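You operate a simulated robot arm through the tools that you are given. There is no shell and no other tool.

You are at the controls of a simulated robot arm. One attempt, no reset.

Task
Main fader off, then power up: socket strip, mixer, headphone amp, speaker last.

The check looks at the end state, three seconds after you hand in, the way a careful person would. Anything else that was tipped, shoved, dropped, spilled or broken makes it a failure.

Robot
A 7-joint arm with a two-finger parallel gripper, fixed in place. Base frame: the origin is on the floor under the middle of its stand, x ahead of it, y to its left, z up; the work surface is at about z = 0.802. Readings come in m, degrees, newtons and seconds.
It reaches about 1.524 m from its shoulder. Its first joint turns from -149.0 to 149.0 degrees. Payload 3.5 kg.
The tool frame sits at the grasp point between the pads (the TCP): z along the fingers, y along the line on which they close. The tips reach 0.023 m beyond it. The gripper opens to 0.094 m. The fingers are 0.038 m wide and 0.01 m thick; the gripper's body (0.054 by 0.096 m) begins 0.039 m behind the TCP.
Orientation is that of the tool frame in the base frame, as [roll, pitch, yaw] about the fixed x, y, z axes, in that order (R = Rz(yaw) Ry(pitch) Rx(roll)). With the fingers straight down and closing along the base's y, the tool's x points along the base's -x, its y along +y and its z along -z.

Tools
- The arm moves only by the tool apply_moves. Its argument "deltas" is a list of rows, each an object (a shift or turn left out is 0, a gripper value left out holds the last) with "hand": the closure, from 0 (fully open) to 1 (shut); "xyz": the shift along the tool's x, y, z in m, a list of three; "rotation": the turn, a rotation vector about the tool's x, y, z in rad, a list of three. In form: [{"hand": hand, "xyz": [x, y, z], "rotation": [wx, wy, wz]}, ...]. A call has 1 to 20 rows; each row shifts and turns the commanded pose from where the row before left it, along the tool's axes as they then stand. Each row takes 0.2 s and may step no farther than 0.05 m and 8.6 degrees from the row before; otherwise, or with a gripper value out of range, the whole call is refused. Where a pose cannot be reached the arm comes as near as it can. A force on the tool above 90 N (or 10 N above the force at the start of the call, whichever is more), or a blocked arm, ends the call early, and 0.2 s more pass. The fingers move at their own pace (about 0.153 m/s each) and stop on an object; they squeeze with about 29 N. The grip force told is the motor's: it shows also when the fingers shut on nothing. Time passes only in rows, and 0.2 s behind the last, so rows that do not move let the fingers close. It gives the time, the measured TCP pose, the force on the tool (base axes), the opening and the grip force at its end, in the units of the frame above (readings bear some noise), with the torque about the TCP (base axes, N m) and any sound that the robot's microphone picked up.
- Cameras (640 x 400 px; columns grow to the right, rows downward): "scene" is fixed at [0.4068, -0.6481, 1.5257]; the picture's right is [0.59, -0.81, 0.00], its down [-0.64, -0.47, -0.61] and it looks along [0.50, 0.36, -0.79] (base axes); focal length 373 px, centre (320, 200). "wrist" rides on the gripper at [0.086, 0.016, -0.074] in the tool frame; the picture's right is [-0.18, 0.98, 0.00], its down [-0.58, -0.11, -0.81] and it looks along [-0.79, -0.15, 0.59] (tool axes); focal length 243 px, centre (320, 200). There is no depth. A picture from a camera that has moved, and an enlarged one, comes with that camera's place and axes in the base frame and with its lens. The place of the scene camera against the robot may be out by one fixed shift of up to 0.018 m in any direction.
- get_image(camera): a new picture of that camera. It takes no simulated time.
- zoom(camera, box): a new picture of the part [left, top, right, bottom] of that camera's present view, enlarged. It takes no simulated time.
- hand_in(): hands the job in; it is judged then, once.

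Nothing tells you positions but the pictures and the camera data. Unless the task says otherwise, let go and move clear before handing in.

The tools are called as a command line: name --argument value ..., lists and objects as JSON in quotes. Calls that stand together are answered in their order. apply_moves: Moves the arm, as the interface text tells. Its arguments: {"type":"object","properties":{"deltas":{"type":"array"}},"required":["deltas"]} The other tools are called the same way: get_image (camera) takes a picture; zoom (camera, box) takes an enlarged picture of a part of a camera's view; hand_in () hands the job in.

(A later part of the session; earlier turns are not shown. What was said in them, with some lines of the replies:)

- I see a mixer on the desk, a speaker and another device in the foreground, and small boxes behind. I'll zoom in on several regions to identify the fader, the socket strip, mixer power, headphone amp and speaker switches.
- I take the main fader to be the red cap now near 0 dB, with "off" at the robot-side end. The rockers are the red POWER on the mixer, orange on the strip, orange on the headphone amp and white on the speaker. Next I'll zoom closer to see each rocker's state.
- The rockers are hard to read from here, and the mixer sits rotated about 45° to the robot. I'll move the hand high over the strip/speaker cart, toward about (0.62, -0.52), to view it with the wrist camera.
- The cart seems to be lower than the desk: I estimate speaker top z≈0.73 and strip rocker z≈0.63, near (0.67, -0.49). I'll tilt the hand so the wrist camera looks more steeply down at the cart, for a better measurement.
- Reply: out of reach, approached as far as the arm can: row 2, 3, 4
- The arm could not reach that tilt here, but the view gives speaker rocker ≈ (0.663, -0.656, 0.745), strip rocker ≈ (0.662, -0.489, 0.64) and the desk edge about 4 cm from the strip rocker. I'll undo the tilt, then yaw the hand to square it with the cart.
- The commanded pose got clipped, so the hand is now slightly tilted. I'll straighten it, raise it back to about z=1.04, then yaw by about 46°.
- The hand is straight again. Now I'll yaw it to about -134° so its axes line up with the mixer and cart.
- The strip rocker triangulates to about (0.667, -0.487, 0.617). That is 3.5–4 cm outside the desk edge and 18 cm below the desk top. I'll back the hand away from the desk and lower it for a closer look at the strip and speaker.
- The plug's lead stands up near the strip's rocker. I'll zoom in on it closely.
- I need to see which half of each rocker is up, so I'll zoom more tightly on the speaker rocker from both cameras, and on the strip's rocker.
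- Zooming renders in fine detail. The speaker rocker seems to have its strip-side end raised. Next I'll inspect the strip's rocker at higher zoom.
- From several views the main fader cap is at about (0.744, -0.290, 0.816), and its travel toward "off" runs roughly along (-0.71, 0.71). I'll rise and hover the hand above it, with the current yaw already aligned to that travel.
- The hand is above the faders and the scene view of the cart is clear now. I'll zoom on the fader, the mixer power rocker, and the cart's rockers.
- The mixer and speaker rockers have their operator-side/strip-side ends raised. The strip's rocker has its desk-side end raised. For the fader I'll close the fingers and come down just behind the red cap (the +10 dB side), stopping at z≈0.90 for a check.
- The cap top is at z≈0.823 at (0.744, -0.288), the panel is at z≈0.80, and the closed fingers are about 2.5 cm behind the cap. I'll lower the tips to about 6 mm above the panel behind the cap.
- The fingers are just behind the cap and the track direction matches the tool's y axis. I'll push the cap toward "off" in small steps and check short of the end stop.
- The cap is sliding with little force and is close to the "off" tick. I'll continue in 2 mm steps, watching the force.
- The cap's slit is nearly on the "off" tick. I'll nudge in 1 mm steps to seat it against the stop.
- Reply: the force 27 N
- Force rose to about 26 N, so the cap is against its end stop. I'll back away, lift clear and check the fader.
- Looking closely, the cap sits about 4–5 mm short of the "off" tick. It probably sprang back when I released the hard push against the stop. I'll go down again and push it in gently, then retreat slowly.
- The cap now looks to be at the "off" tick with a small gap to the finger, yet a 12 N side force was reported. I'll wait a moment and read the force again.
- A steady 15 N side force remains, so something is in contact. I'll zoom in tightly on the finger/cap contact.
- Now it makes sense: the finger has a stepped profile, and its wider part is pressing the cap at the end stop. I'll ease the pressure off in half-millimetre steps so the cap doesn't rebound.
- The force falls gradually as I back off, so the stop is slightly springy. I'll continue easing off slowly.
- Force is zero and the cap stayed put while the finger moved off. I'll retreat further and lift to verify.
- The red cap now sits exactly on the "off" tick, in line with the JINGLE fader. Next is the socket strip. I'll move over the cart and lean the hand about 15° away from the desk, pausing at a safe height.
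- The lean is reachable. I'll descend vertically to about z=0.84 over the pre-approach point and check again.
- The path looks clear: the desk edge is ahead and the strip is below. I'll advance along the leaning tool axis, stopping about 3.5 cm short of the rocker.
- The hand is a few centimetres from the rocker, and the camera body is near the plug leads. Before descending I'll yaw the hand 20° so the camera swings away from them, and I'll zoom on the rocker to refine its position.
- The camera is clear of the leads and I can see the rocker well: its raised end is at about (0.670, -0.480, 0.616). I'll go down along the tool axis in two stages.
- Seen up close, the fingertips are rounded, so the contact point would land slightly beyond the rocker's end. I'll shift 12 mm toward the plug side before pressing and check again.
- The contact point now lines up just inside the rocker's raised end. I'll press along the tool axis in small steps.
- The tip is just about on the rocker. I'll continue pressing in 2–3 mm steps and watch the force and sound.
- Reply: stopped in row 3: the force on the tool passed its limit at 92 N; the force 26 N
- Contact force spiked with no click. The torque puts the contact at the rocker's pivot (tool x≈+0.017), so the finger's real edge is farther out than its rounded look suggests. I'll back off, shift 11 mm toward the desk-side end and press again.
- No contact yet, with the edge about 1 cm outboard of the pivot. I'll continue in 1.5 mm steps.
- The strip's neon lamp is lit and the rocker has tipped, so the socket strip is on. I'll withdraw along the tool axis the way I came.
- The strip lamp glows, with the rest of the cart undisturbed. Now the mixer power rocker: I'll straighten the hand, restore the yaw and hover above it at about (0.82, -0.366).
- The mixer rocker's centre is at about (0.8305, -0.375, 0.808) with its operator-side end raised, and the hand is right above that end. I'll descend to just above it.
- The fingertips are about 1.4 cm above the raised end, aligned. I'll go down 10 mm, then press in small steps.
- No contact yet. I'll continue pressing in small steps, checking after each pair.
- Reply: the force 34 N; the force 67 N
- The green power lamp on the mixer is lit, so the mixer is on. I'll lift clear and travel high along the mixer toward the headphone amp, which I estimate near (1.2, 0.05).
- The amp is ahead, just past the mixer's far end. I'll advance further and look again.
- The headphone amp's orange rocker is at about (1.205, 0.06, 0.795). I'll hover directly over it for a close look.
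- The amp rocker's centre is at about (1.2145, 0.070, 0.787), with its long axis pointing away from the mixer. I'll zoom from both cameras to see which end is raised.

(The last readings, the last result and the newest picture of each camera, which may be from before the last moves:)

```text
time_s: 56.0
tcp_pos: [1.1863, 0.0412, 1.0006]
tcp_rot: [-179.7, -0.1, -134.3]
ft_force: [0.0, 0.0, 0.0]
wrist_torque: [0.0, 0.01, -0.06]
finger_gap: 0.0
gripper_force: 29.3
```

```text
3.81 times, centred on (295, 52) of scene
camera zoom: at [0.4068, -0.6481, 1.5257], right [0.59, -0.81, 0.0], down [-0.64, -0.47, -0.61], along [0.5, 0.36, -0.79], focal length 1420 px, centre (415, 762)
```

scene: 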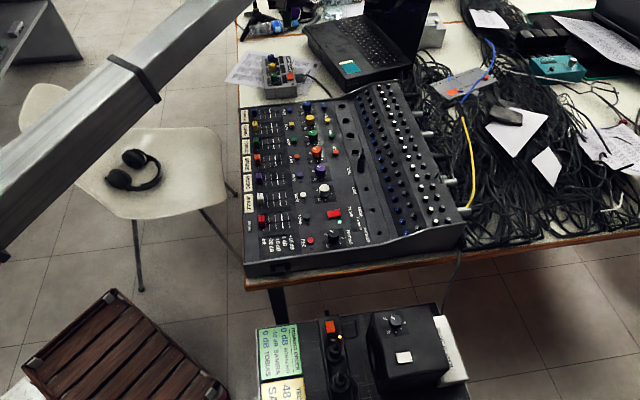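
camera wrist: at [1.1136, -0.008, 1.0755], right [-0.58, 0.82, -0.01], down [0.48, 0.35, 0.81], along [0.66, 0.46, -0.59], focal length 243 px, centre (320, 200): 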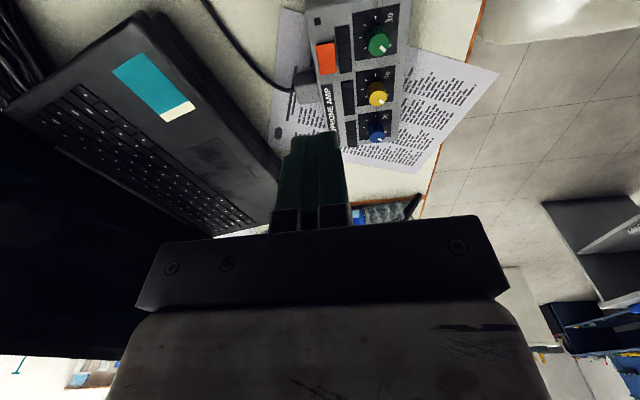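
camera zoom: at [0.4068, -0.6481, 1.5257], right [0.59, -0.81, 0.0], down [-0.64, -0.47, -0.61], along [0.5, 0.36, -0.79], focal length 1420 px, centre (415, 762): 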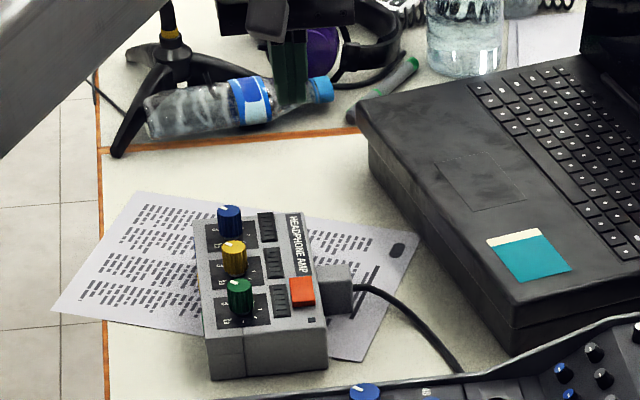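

Both views put the far (+n) end of the amp rocker about 4 mm higher, so I'll press that end. I'll shift over it and descend part way.

apply_moves --deltas '[{"xyz": [-0.031, 0.001, 0]}, {"xyz": [-0.031, 0.001, 0]}, {"xyz": [0, 0, 0.045]}, {"xyz": [0, 0, 0.045]}, {"xyz": [0, 0, 0.04]}, {}]'

get_image --camera "wrist"

zoom --camera "wrist" --box '[230, 40, 410, 170]'

zoom --camera "scene" --box '[250, 30, 350, 110]'

```text
time_s: 57.4
tcp_pos: [1.2323, 0.0857, 0.8697]
tcp_rot: [-179.5, 0.0, -134.2]
ft_force: [0.6, -0.9, 0.3]
wrist_torque: [0.0, 0.0, 0.01]
finger_gap: 0.0001
gripper_force: 29.1
```

```text
taken
camera wrist: at [1.1595, 0.0359, 0.9443], right [-0.58, 0.82, -0.01], down [0.48, 0.35, 0.81], along [0.66, 0.46, -0.59], focal length 243 px, centre (320, 200)
```

wrist: 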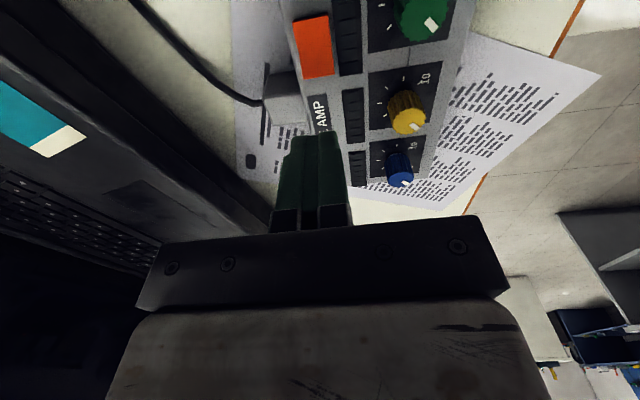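

```text
3.08 times, centred on (320, 105) of wrist
camera zoom: at [1.1595, 0.0359, 0.9443], right [-0.58, 0.82, -0.01], down [0.48, 0.35, 0.81], along [0.66, 0.46, -0.59], focal length 746 px, centre (320, 492)
```

zoom: 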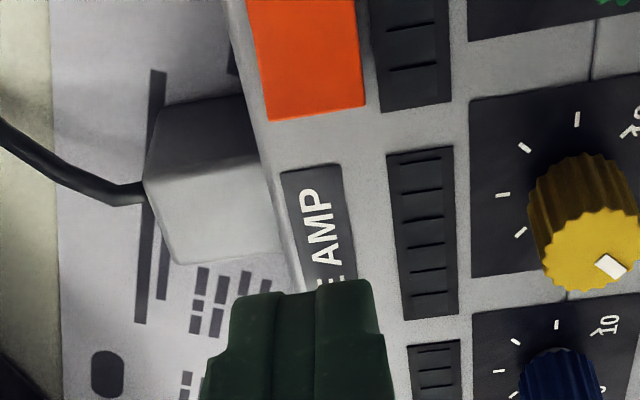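

```text
5.00 times, centred on (300, 70) of scene
camera zoom: at [0.4068, -0.6481, 1.5257], right [0.59, -0.81, 0.0], down [-0.64, -0.47, -0.61], along [0.5, 0.36, -0.79], focal length 1864 px, centre (420, 850)
```

zoom: 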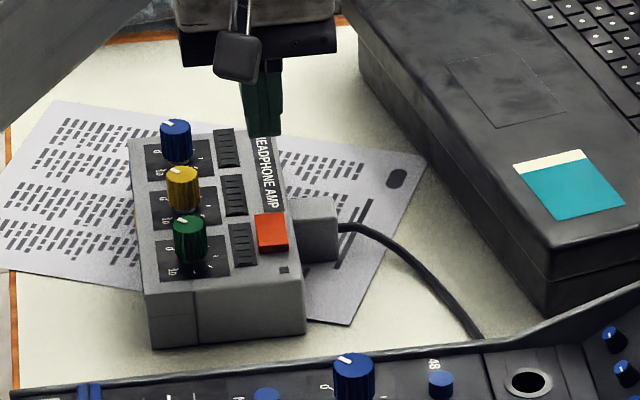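

The tip is above the amp, just beyond the rocker's far end and overlapping its outer half. I'll descend to about 5 mm above it.

apply_moves --deltas '[{"xyz": [0, 0.001, 0.02]}, {"xyz": [0, 0.001, 0.02]}, {"xyz": [0, 0, 0.012]}, {}]'

zoom --camera "wrist" --box '[230, 60, 410, 190]'

zoom --camera "scene" --box '[270, 50, 320, 90]'

```text
time_s: 58.4
tcp_pos: [1.2288, 0.0856, 0.8204]
tcp_rot: [-179.5, 0.0, -134.2]
ft_force: [-0.4, 0.3, -0.5]
wrist_torque: [0.01, 0.02, 0.03]
finger_gap: 0.0002
gripper_force: 29.0
```

```text
3.08 times, centred on (320, 125) of wrist
camera zoom: at [1.1571, 0.0356, 0.8957], right [-0.58, 0.82, -0.01], down [0.48, 0.35, 0.81], along [0.66, 0.46, -0.59], focal length 746 px, centre (320, 431)
```

zoom: 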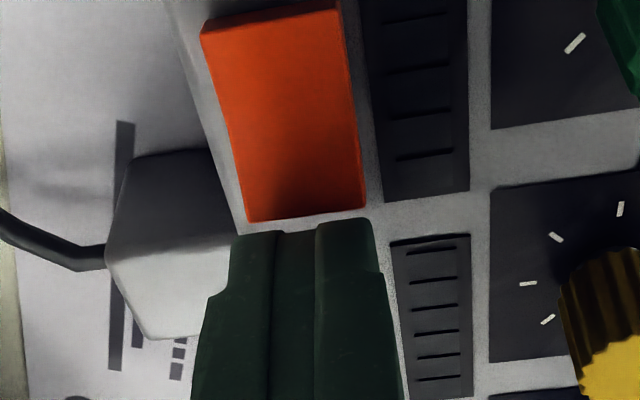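

```text
10.00 times, centred on (295, 70) of scene
camera zoom: at [0.4068, -0.6481, 1.5257], right [0.59, -0.81, 0.0], down [-0.64, -0.47, -0.61], along [0.5, 0.36, -0.79], focal length 3729 px, centre (570, 1500)
```

zoom: 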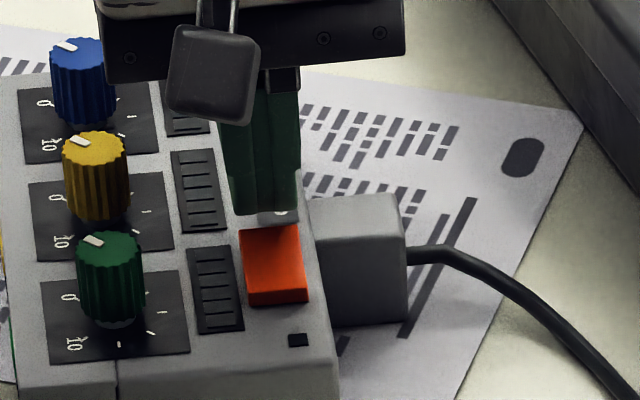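

I'll continue: 5 mm, then small pressing steps while watching for contact and the lamp.

apply_moves --deltas '[{"xyz": [0, 0, 0.003]}, {"xyz": [0, 0, 0.003]}, {}]'

apply_moves --deltas '[{"xyz": [0, 0, 0.0015]}, {"xyz": [0, 0, 0.0015]}, {}]'

apply_moves --deltas '[{"xyz": [0, 0, 0.0015]}, {}]'

zoom --camera "scene" --box '[270, 50, 320, 90]'

```text
time_s: 59.2
tcp_pos: [1.2306, 0.0847, 0.8153]
tcp_rot: [-179.5, -0.2, -134.2]
ft_force: [-0.7, -0.1, -0.5]
wrist_torque: [0.01, -0.01, 0.02]
finger_gap: 0.0
gripper_force: 29.2
```

```text
time_s: 60.0
tcp_pos: [1.2295, 0.0837, 0.8143]
tcp_rot: [-179.4, 0.0, -134.1]
ft_force: [6.3, -2.2, 21.3]
wrist_torque: [-0.33, 0.18, 0.22]
finger_gap: 0.0002
gripper_force: 29.1
```

```text
time_s: 60.6
tcp_pos: [1.2291, 0.0848, 0.8157]
tcp_rot: [-179.4, 0.1, -134.1]
ft_force: [14.4, -1.3, 38.0]
wrist_torque: [-0.57, 0.16, 0.06]
finger_gap: 0.0
gripper_force: 29.3
```

```text
10.00 times, centred on (295, 70) of scene
camera zoom: at [0.4068, -0.6481, 1.5257], right [0.59, -0.81, 0.0], down [-0.64, -0.47, -0.61], along [0.5, 0.36, -0.79], focal length 3729 px, centre (570, 1500)
```

zoom: 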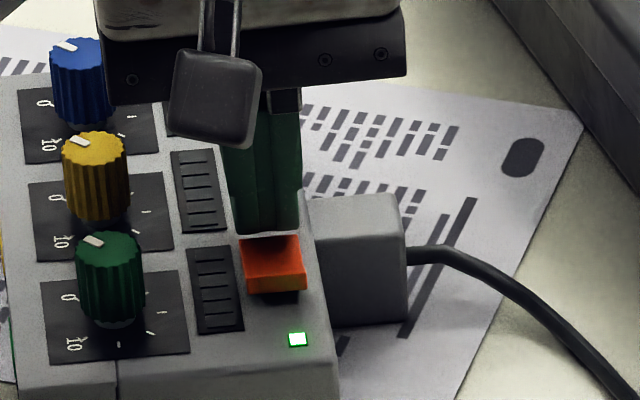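

The headphone amp's green lamp is lit. I'll lift straight up and check the amp before going back to the cart for the speaker.

apply_moves --deltas '[{"xyz": [0, 0, -0.005]}, {"xyz": [0, 0, -0.03]}, {"xyz": [0, 0, -0.05]}, {"xyz": [0, 0, -0.05]}, {"xyz": [0, 0, -0.05]}, {"xyz": [0.0463, -0.0051, 0]}, {"xyz": [0.0463, -0.0051, 0]}, {"xyz": [0.0463, -0.0051, 0]}, {"xyz": [0.0463, -0.0051, 0]}, {"xyz": [0.0463, -0.0051, 0]}, {}]'

zoom --camera "scene" --box '[225, 0, 365, 105]'

```text
time_s: 63.0
tcp_pos: [1.0833, -0.0984, 0.9978]
tcp_rot: [-179.5, 0.0, -134.1]
ft_force: [-0.5, -0.5, -0.3]
wrist_torque: [-0.04, 0.02, 0.0]
finger_gap: 0.0001
gripper_force: 28.9
```

```text
3.81 times, centred on (295, 52) of scene
camera zoom: at [0.4068, -0.6481, 1.5257], right [0.59, -0.81, 0.0], down [-0.64, -0.47, -0.61], along [0.5, 0.36, -0.79], focal length 1420 px, centre (415, 762)
```

zoom: 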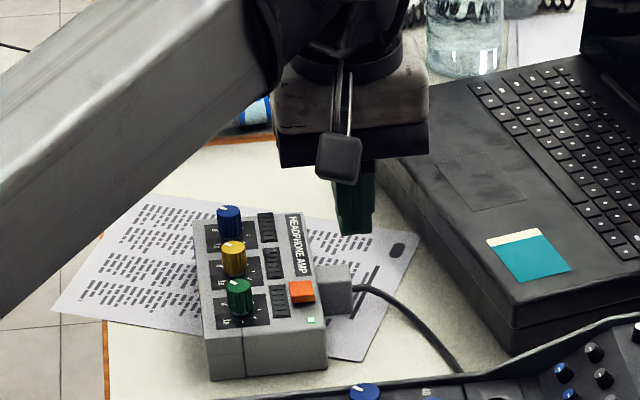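

The amp hasn't moved and its lamp stays on. Now I'll carry the hand high over the mixer to hover above the speaker.

apply_moves --deltas '[{"xyz": [0.0462, -0.0053, 0]}, {"xyz": [0.0462, -0.0053, 0]}, {"xyz": [0.0462, -0.0053, 0]}, {"xyz": [0.0462, -0.0053, 0]}, {"xyz": [0.0462, -0.0053, 0]}, {"xyz": [0.0462, -0.0053, 0]}, {"xyz": [0.0462, -0.0053, 0]}, {"xyz": [0.0462, -0.0053, 0]}, {"xyz": [0.0462, -0.0053, 0]}, {"xyz": [0.0462, -0.0053, 0]}, {"xyz": [0.0462, -0.0053, 0]}, {"xyz": [0.0462, -0.0053, 0]}, {"xyz": [0.0462, -0.0053, 0]}, {"xyz": [0.0462, -0.0053, 0]}, {"xyz": [0.0462, -0.0053, 0]}, {}]'

get_image --camera "wrist"

get_image --camera "scene"

```text
time_s: 66.4
tcp_pos: [0.6593, -0.6505, 0.9951]
tcp_rot: [-179.5, 0.1, -134.1]
ft_force: [0.3, 0.5, 0.4]
wrist_torque: [0.0, -0.03, 0.0]
finger_gap: 0.0
gripper_force: 29.2
```

```text
taken
camera wrist: at [0.5867, -0.6995, 1.0683], right [-0.58, 0.82, -0.01], down [0.48, 0.35, 0.81], along [0.66, 0.46, -0.59], focal length 243 px, centre (320, 200)
```

wrist: 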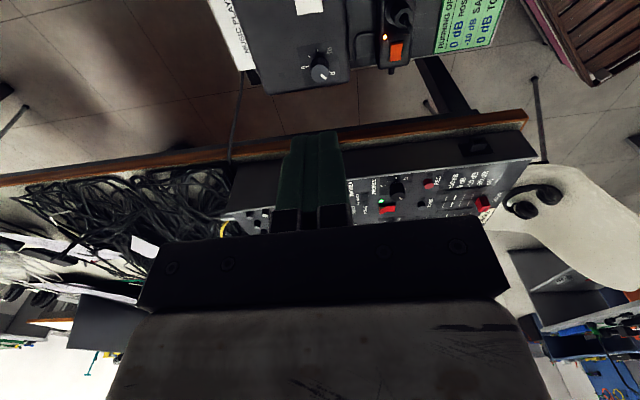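

```text
taken
```

scene: 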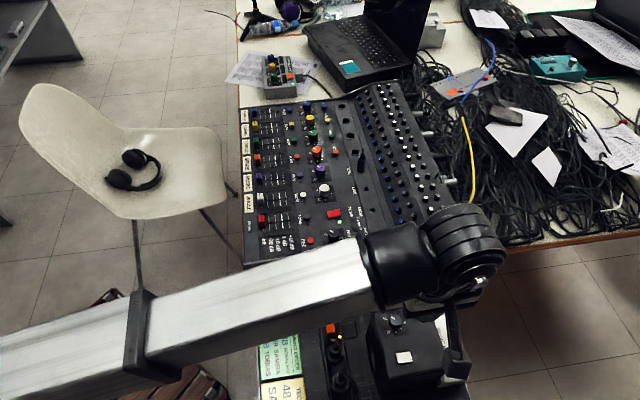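

The speaker's white rocker is at the top of the view, directly below the hand. I'll descend 9 cm and re-measure.

apply_moves --deltas '[{"xyz": [0, 0, 0.045]}, {"xyz": [0, 0, 0.045]}, {}]'

get_image --camera "wrist"

zoom --camera "wrist" --box '[250, 0, 390, 100]'

```text
time_s: 67.2
tcp_pos: [0.6577, -0.6482, 0.9069]
tcp_rot: [-179.4, 0.0, -134.2]
ft_force: [-0.1, -0.1, -1.0]
wrist_torque: [0.01, -0.01, -0.02]
finger_gap: 0.0001
gripper_force: 28.6
```

```text
taken
camera wrist: at [0.585, -0.6988, 0.9814], right [-0.58, 0.82, -0.01], down [0.48, 0.35, 0.81], along [0.66, 0.46, -0.59], focal length 243 px, centre (320, 200)
```

wrist: 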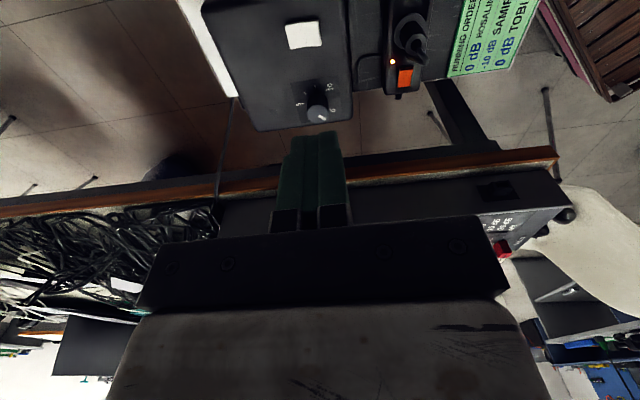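

```text
4.00 times, centred on (320, 50) of wrist
camera zoom: at [0.585, -0.6988, 0.9814], right [-0.58, 0.82, -0.01], down [0.48, 0.35, 0.81], along [0.66, 0.46, -0.59], focal length 970 px, centre (320, 800)
```

zoom: 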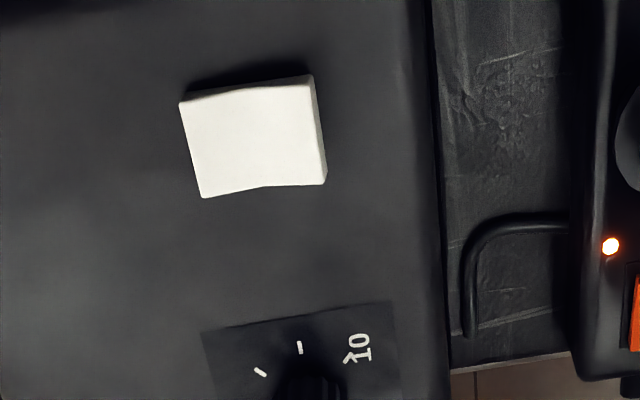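

The rocker's centre is at about (0.670, -0.660, 0.728), and the hand is over its strip-side (raised) end. I'll shift 4 mm inward and descend to about 1 cm above it.

apply_moves --deltas '[{"xyz": [0, -0.002, 0.045]}, {"xyz": [0, -0.002, 0.045]}, {"xyz": [0, 0, 0.035]}, {"xyz": [0, 0, 0.008]}, {}]'

zoom --camera "wrist" --box '[230, 60, 410, 190]'

get_image --camera "scene"

```text
time_s: 68.4
tcp_pos: [0.6622, -0.6532, 0.7761]
tcp_rot: [-179.5, 0.0, -134.2]
ft_force: [0.0, 0.3, -0.7]
wrist_torque: [-0.01, -0.01, -0.02]
finger_gap: 0.0002
gripper_force: 29.1
```

```text
3.08 times, centred on (320, 125) of wrist
camera zoom: at [0.5892, -0.7032, 0.8499], right [-0.58, 0.82, -0.01], down [0.48, 0.35, 0.81], along [0.66, 0.46, -0.59], focal length 746 px, centre (320, 431)
```

zoom: 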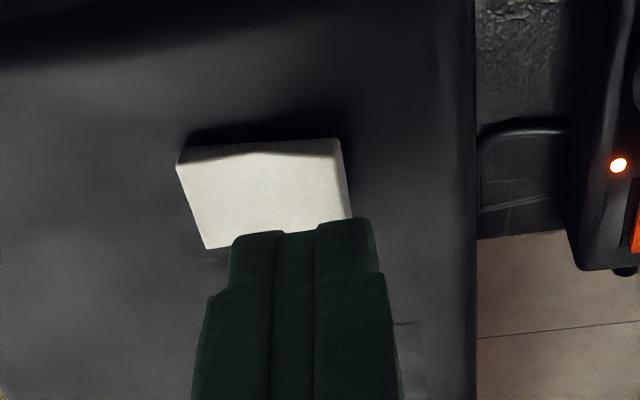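

```text
taken
```

scene: 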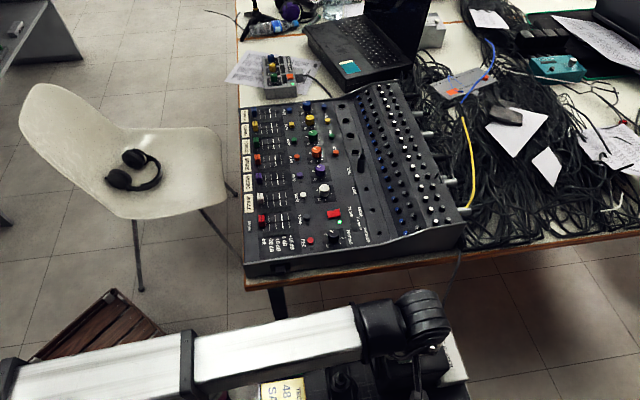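

The tip is about 2 cm above the raised end. I'll continue down, then press in small steps.

apply_moves --deltas '[{"xyz": [0, 0.001, 0.006]}, {"xyz": [0, 0.001, 0.006]}, {}]'

apply_moves --deltas '[{"xyz": [0, 0, 0.0015]}, {"xyz": [0, 0, 0.0015]}, {}]'

apply_moves --deltas '[{"xyz": [0, 0, 0.0015]}, {"xyz": [0, 0, 0.0015]}, {}]'

zoom --camera "wrist" --box '[230, 60, 410, 190]'

```text
time_s: 69.2
tcp_pos: [0.6602, -0.6539, 0.7629]
tcp_rot: [-179.6, 0.1, -134.3]
ft_force: [-0.4, 1.4, -0.8]
wrist_torque: [0.0, -0.01, 0.0]
finger_gap: 0.0002
gripper_force: 29.1
```

```text
time_s: 70.0
tcp_pos: [0.6593, -0.6528, 0.76]
tcp_rot: [-179.5, 0.1, -134.2]
ft_force: [0.5, -0.8, -0.4]
wrist_torque: [0.0, 0.04, -0.06]
finger_gap: 0.0
gripper_force: 29.0
```

```text
time_s: 70.8
tcp_pos: [0.6607, -0.6541, 0.7573]
tcp_rot: [-179.4, 0.0, -134.2]
ft_force: [-0.7, -0.6, 1.9]
wrist_torque: [0.04, 0.01, 0.02]
finger_gap: 0.0
gripper_force: 29.1
```

```text
3.08 times, centred on (320, 125) of wrist
camera zoom: at [0.5876, -0.7025, 0.8323], right [-0.58, 0.82, -0.01], down [0.48, 0.35, 0.81], along [0.66, 0.46, -0.59], focal length 746 px, centre (320, 431)
```

zoom: 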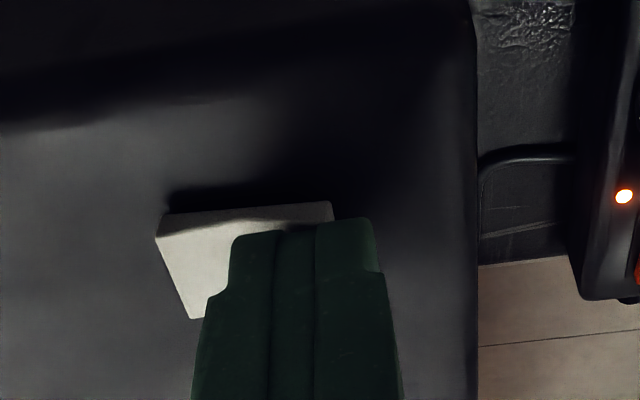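

Very light contact now. I'll press in single small steps and look for the change.

apply_moves --deltas '[{"xyz": [0, 0, 0.0015]}, {}]'

apply_moves --deltas '[{"xyz": [0, 0, 0.0015]}, {}]'

zoom --camera "wrist" --box '[230, 60, 410, 190]'

```text
time_s: 71.4
tcp_pos: [0.6597, -0.6535, 0.7565]
tcp_rot: [-179.5, 0.0, -134.2]
ft_force: [0.3, 0.7, 0.2]
wrist_torque: [0.0, 0.03, -0.03]
finger_gap: 0.0001
gripper_force: 29.0
```

```text
time_s: 72.0
tcp_pos: [0.6604, -0.6523, 0.7564]
tcp_rot: [-179.5, 0.0, -134.2]
ft_force: [-6.7, 6.6, 22.4]
wrist_torque: [-0.02, 0.08, -0.05]
finger_gap: 0.0
gripper_force: 29.4
```

```text
3.08 times, centred on (320, 125) of wrist
camera zoom: at [0.5872, -0.7022, 0.8305], right [-0.58, 0.82, -0.01], down [0.48, 0.35, 0.81], along [0.66, 0.46, -0.59], focal length 746 px, centre (320, 431)
```

zoom: 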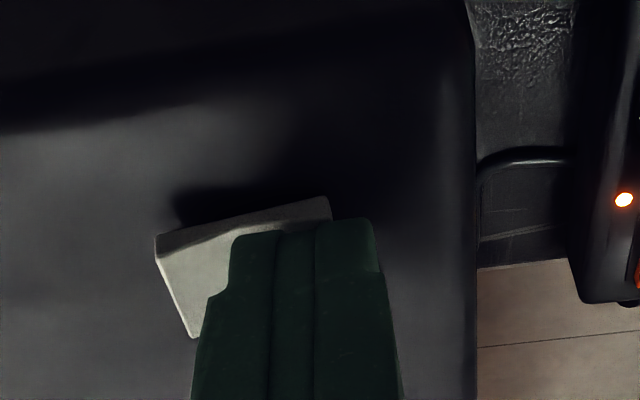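

The speaker rocker has tipped over. I'll lift away and look at the speaker's lamp.

apply_moves --deltas '[{"xyz": [0, 0, -0.004]}, {"xyz": [0, 0, -0.03]}, {"xyz": [0, 0, -0.045]}, {"xyz": [0, 0, -0.045]}, {"xyz": [0, 0, -0.045]}, {"xyz": [0, 0, -0.045]}, {}]'

get_image --camera "wrist"

get_image --camera "scene"

```text
time_s: 73.6
tcp_pos: [0.6561, -0.6464, 0.9681]
tcp_rot: [-179.6, -0.1, -134.2]
ft_force: [0.2, 0.5, 0.7]
wrist_torque: [0.0, 0.01, 0.01]
finger_gap: 0.0
gripper_force: 29.3
```

```text
taken
camera wrist: at [0.5836, -0.6965, 1.044], right [-0.58, 0.82, -0.01], down [0.48, 0.35, 0.81], along [0.66, 0.46, -0.59], focal length 243 px, centre (320, 200)
```

wrist: 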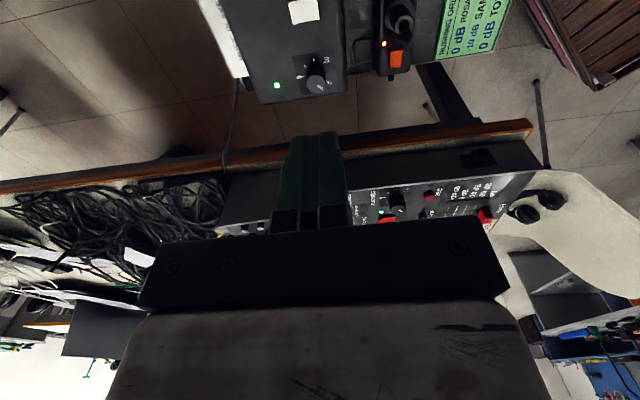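

```text
taken
```

scene: 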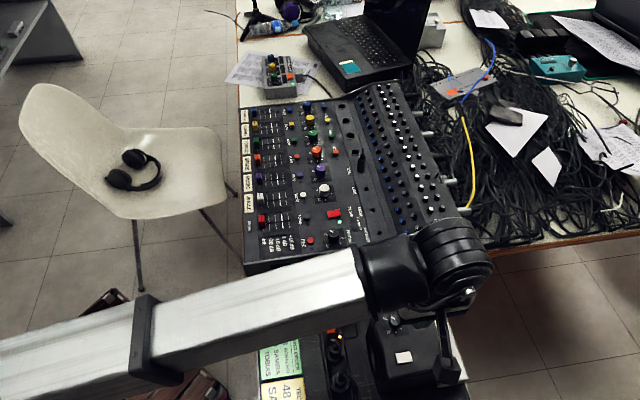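

The speaker's green lamp is lit, so all four devices are on. I'll raise the arm, return to near the starting pose and inspect everything one last time.

apply_moves --deltas '[{"xyz": [0, 0, -0.04]}, {"xyz": [0, 0, -0.03]}, {"xyz": [-0.0377, 0.0224, 0]}, {"xyz": [-0.0377, 0.0224, 0]}, {"xyz": [-0.0377, 0.0224, 0]}, {"xyz": [-0.0377, 0.0224, 0]}, {"xyz": [-0.0377, 0.0224, 0]}, {"xyz": [-0.0377, 0.0224, 0]}, {"xyz": [-0.0377, 0.0224, 0]}, {"xyz": [-0.0377, 0.0224, 0]}, {"xyz": [-0.0377, 0.0224, 0]}, {}]'

get_image --camera "scene"

zoom --camera "scene" --box '[240, 290, 480, 400]'

zoom --camera "scene" --box '[235, 170, 365, 265]'

zoom --camera "wrist" --box '[180, 0, 420, 150]'

```text
time_s: 76.2
tcp_pos: [0.753, -0.2687, 1.0388]
tcp_rot: [-179.6, 0.0, -134.2]
ft_force: [-0.3, -1.2, -0.8]
wrist_torque: [0.02, 0.07, -0.01]
finger_gap: 0.0001
gripper_force: 29.1
```

```text
taken
```

scene: 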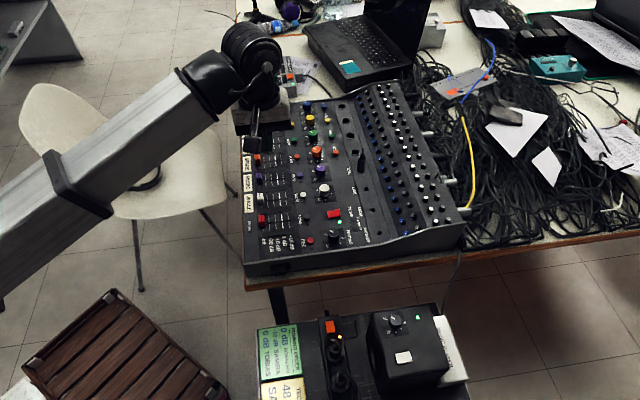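

```text
2.67 times, centred on (360, 345) of scene
camera zoom: at [0.4068, -0.6481, 1.5257], right [0.59, -0.81, 0.0], down [-0.64, -0.47, -0.61], along [0.5, 0.36, -0.79], focal length 994 px, centre (213, -187)
```

zoom: 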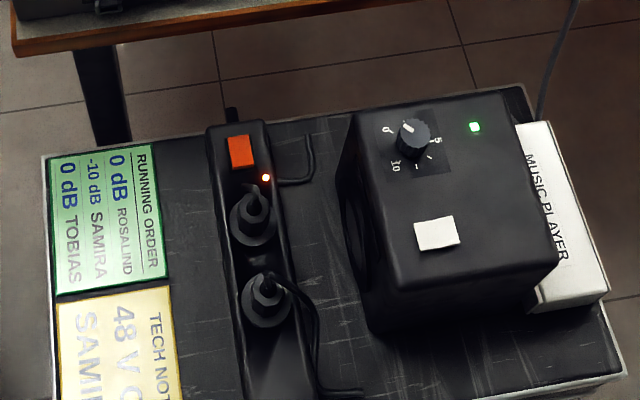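

```text
4.21 times, centred on (300, 218) of scene
camera zoom: at [0.4068, -0.6481, 1.5257], right [0.59, -0.81, 0.0], down [-0.64, -0.47, -0.61], along [0.5, 0.36, -0.79], focal length 1570 px, centre (404, 126)
```

zoom: 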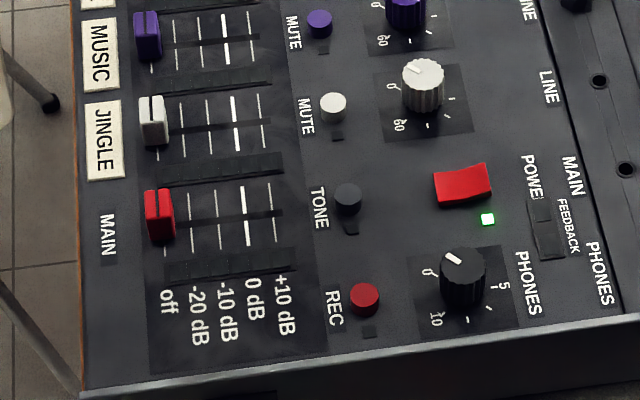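

```text
2.67 times, centred on (300, 75) of wrist
camera zoom: at [0.68, -0.3178, 1.1124], right [-0.58, 0.82, -0.01], down [0.48, 0.35, 0.81], along [0.66, 0.46, -0.59], focal length 647 px, centre (373, 533)
```

zoom: 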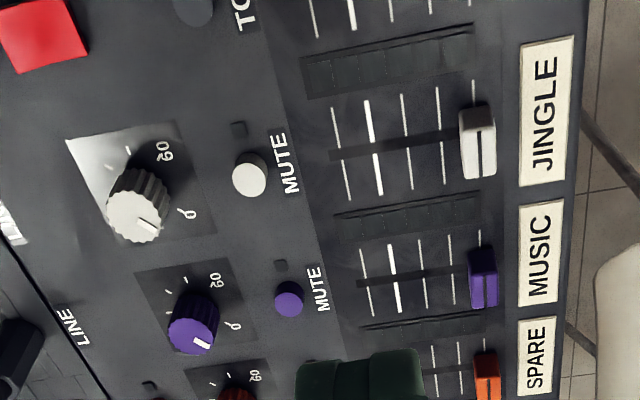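

Everything looks right: the fader is on "off", and the strip, mixer and speaker lamps are lit with nothing displaced. One last check on the headphone amp's lamp.

zoom --camera "scene" --box '[225, 0, 365, 105]'

```text
3.81 times, centred on (295, 52) of scene
camera zoom: at [0.4068, -0.6481, 1.5257], right [0.59, -0.81, 0.0], down [-0.64, -0.47, -0.61], along [0.5, 0.36, -0.79], focal length 1420 px, centre (415, 762)
```

zoom: 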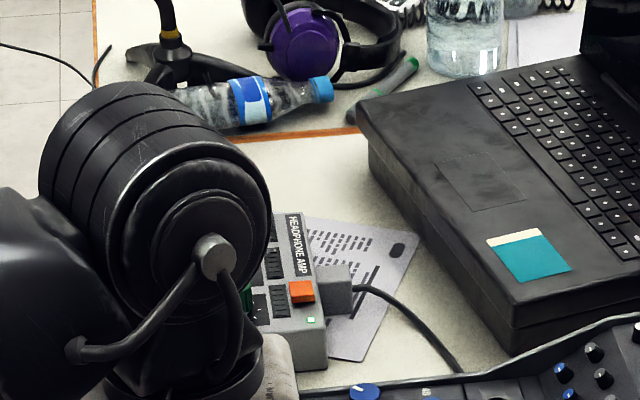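

The headphone amp's lamp is lit too. The main fader is off, and the strip, mixer, headphone amp and speaker were switched on in that order. The arm is clear, so I'm handing in.

hand_in

```text
The job is handed in.
```

The main fader is at off, and all four devices are on, switched in the order you asked: socket strip, mixer, headphone amp, then speaker last. I handed the job in with the arm lifted clear. I haven't seen the result of the check.

- **Main fader:** it sat about 4–5 mm short of the "off" tick after the first push against its stop. I pushed it again gently, and it now sits on the tick, in line with the JINGLE fader.
- **Socket strip:** the first press landed on the rocker's pivot and reached 92 N, which stopped the move without switching it. I shifted to the raised end and it switched on. Its lamp is lit.
- **Mixer, headphone amp and speaker:** each switched on with one press, and their green lamps are lit.

In the final pictures, nothing else on the desk or the cart looked moved.
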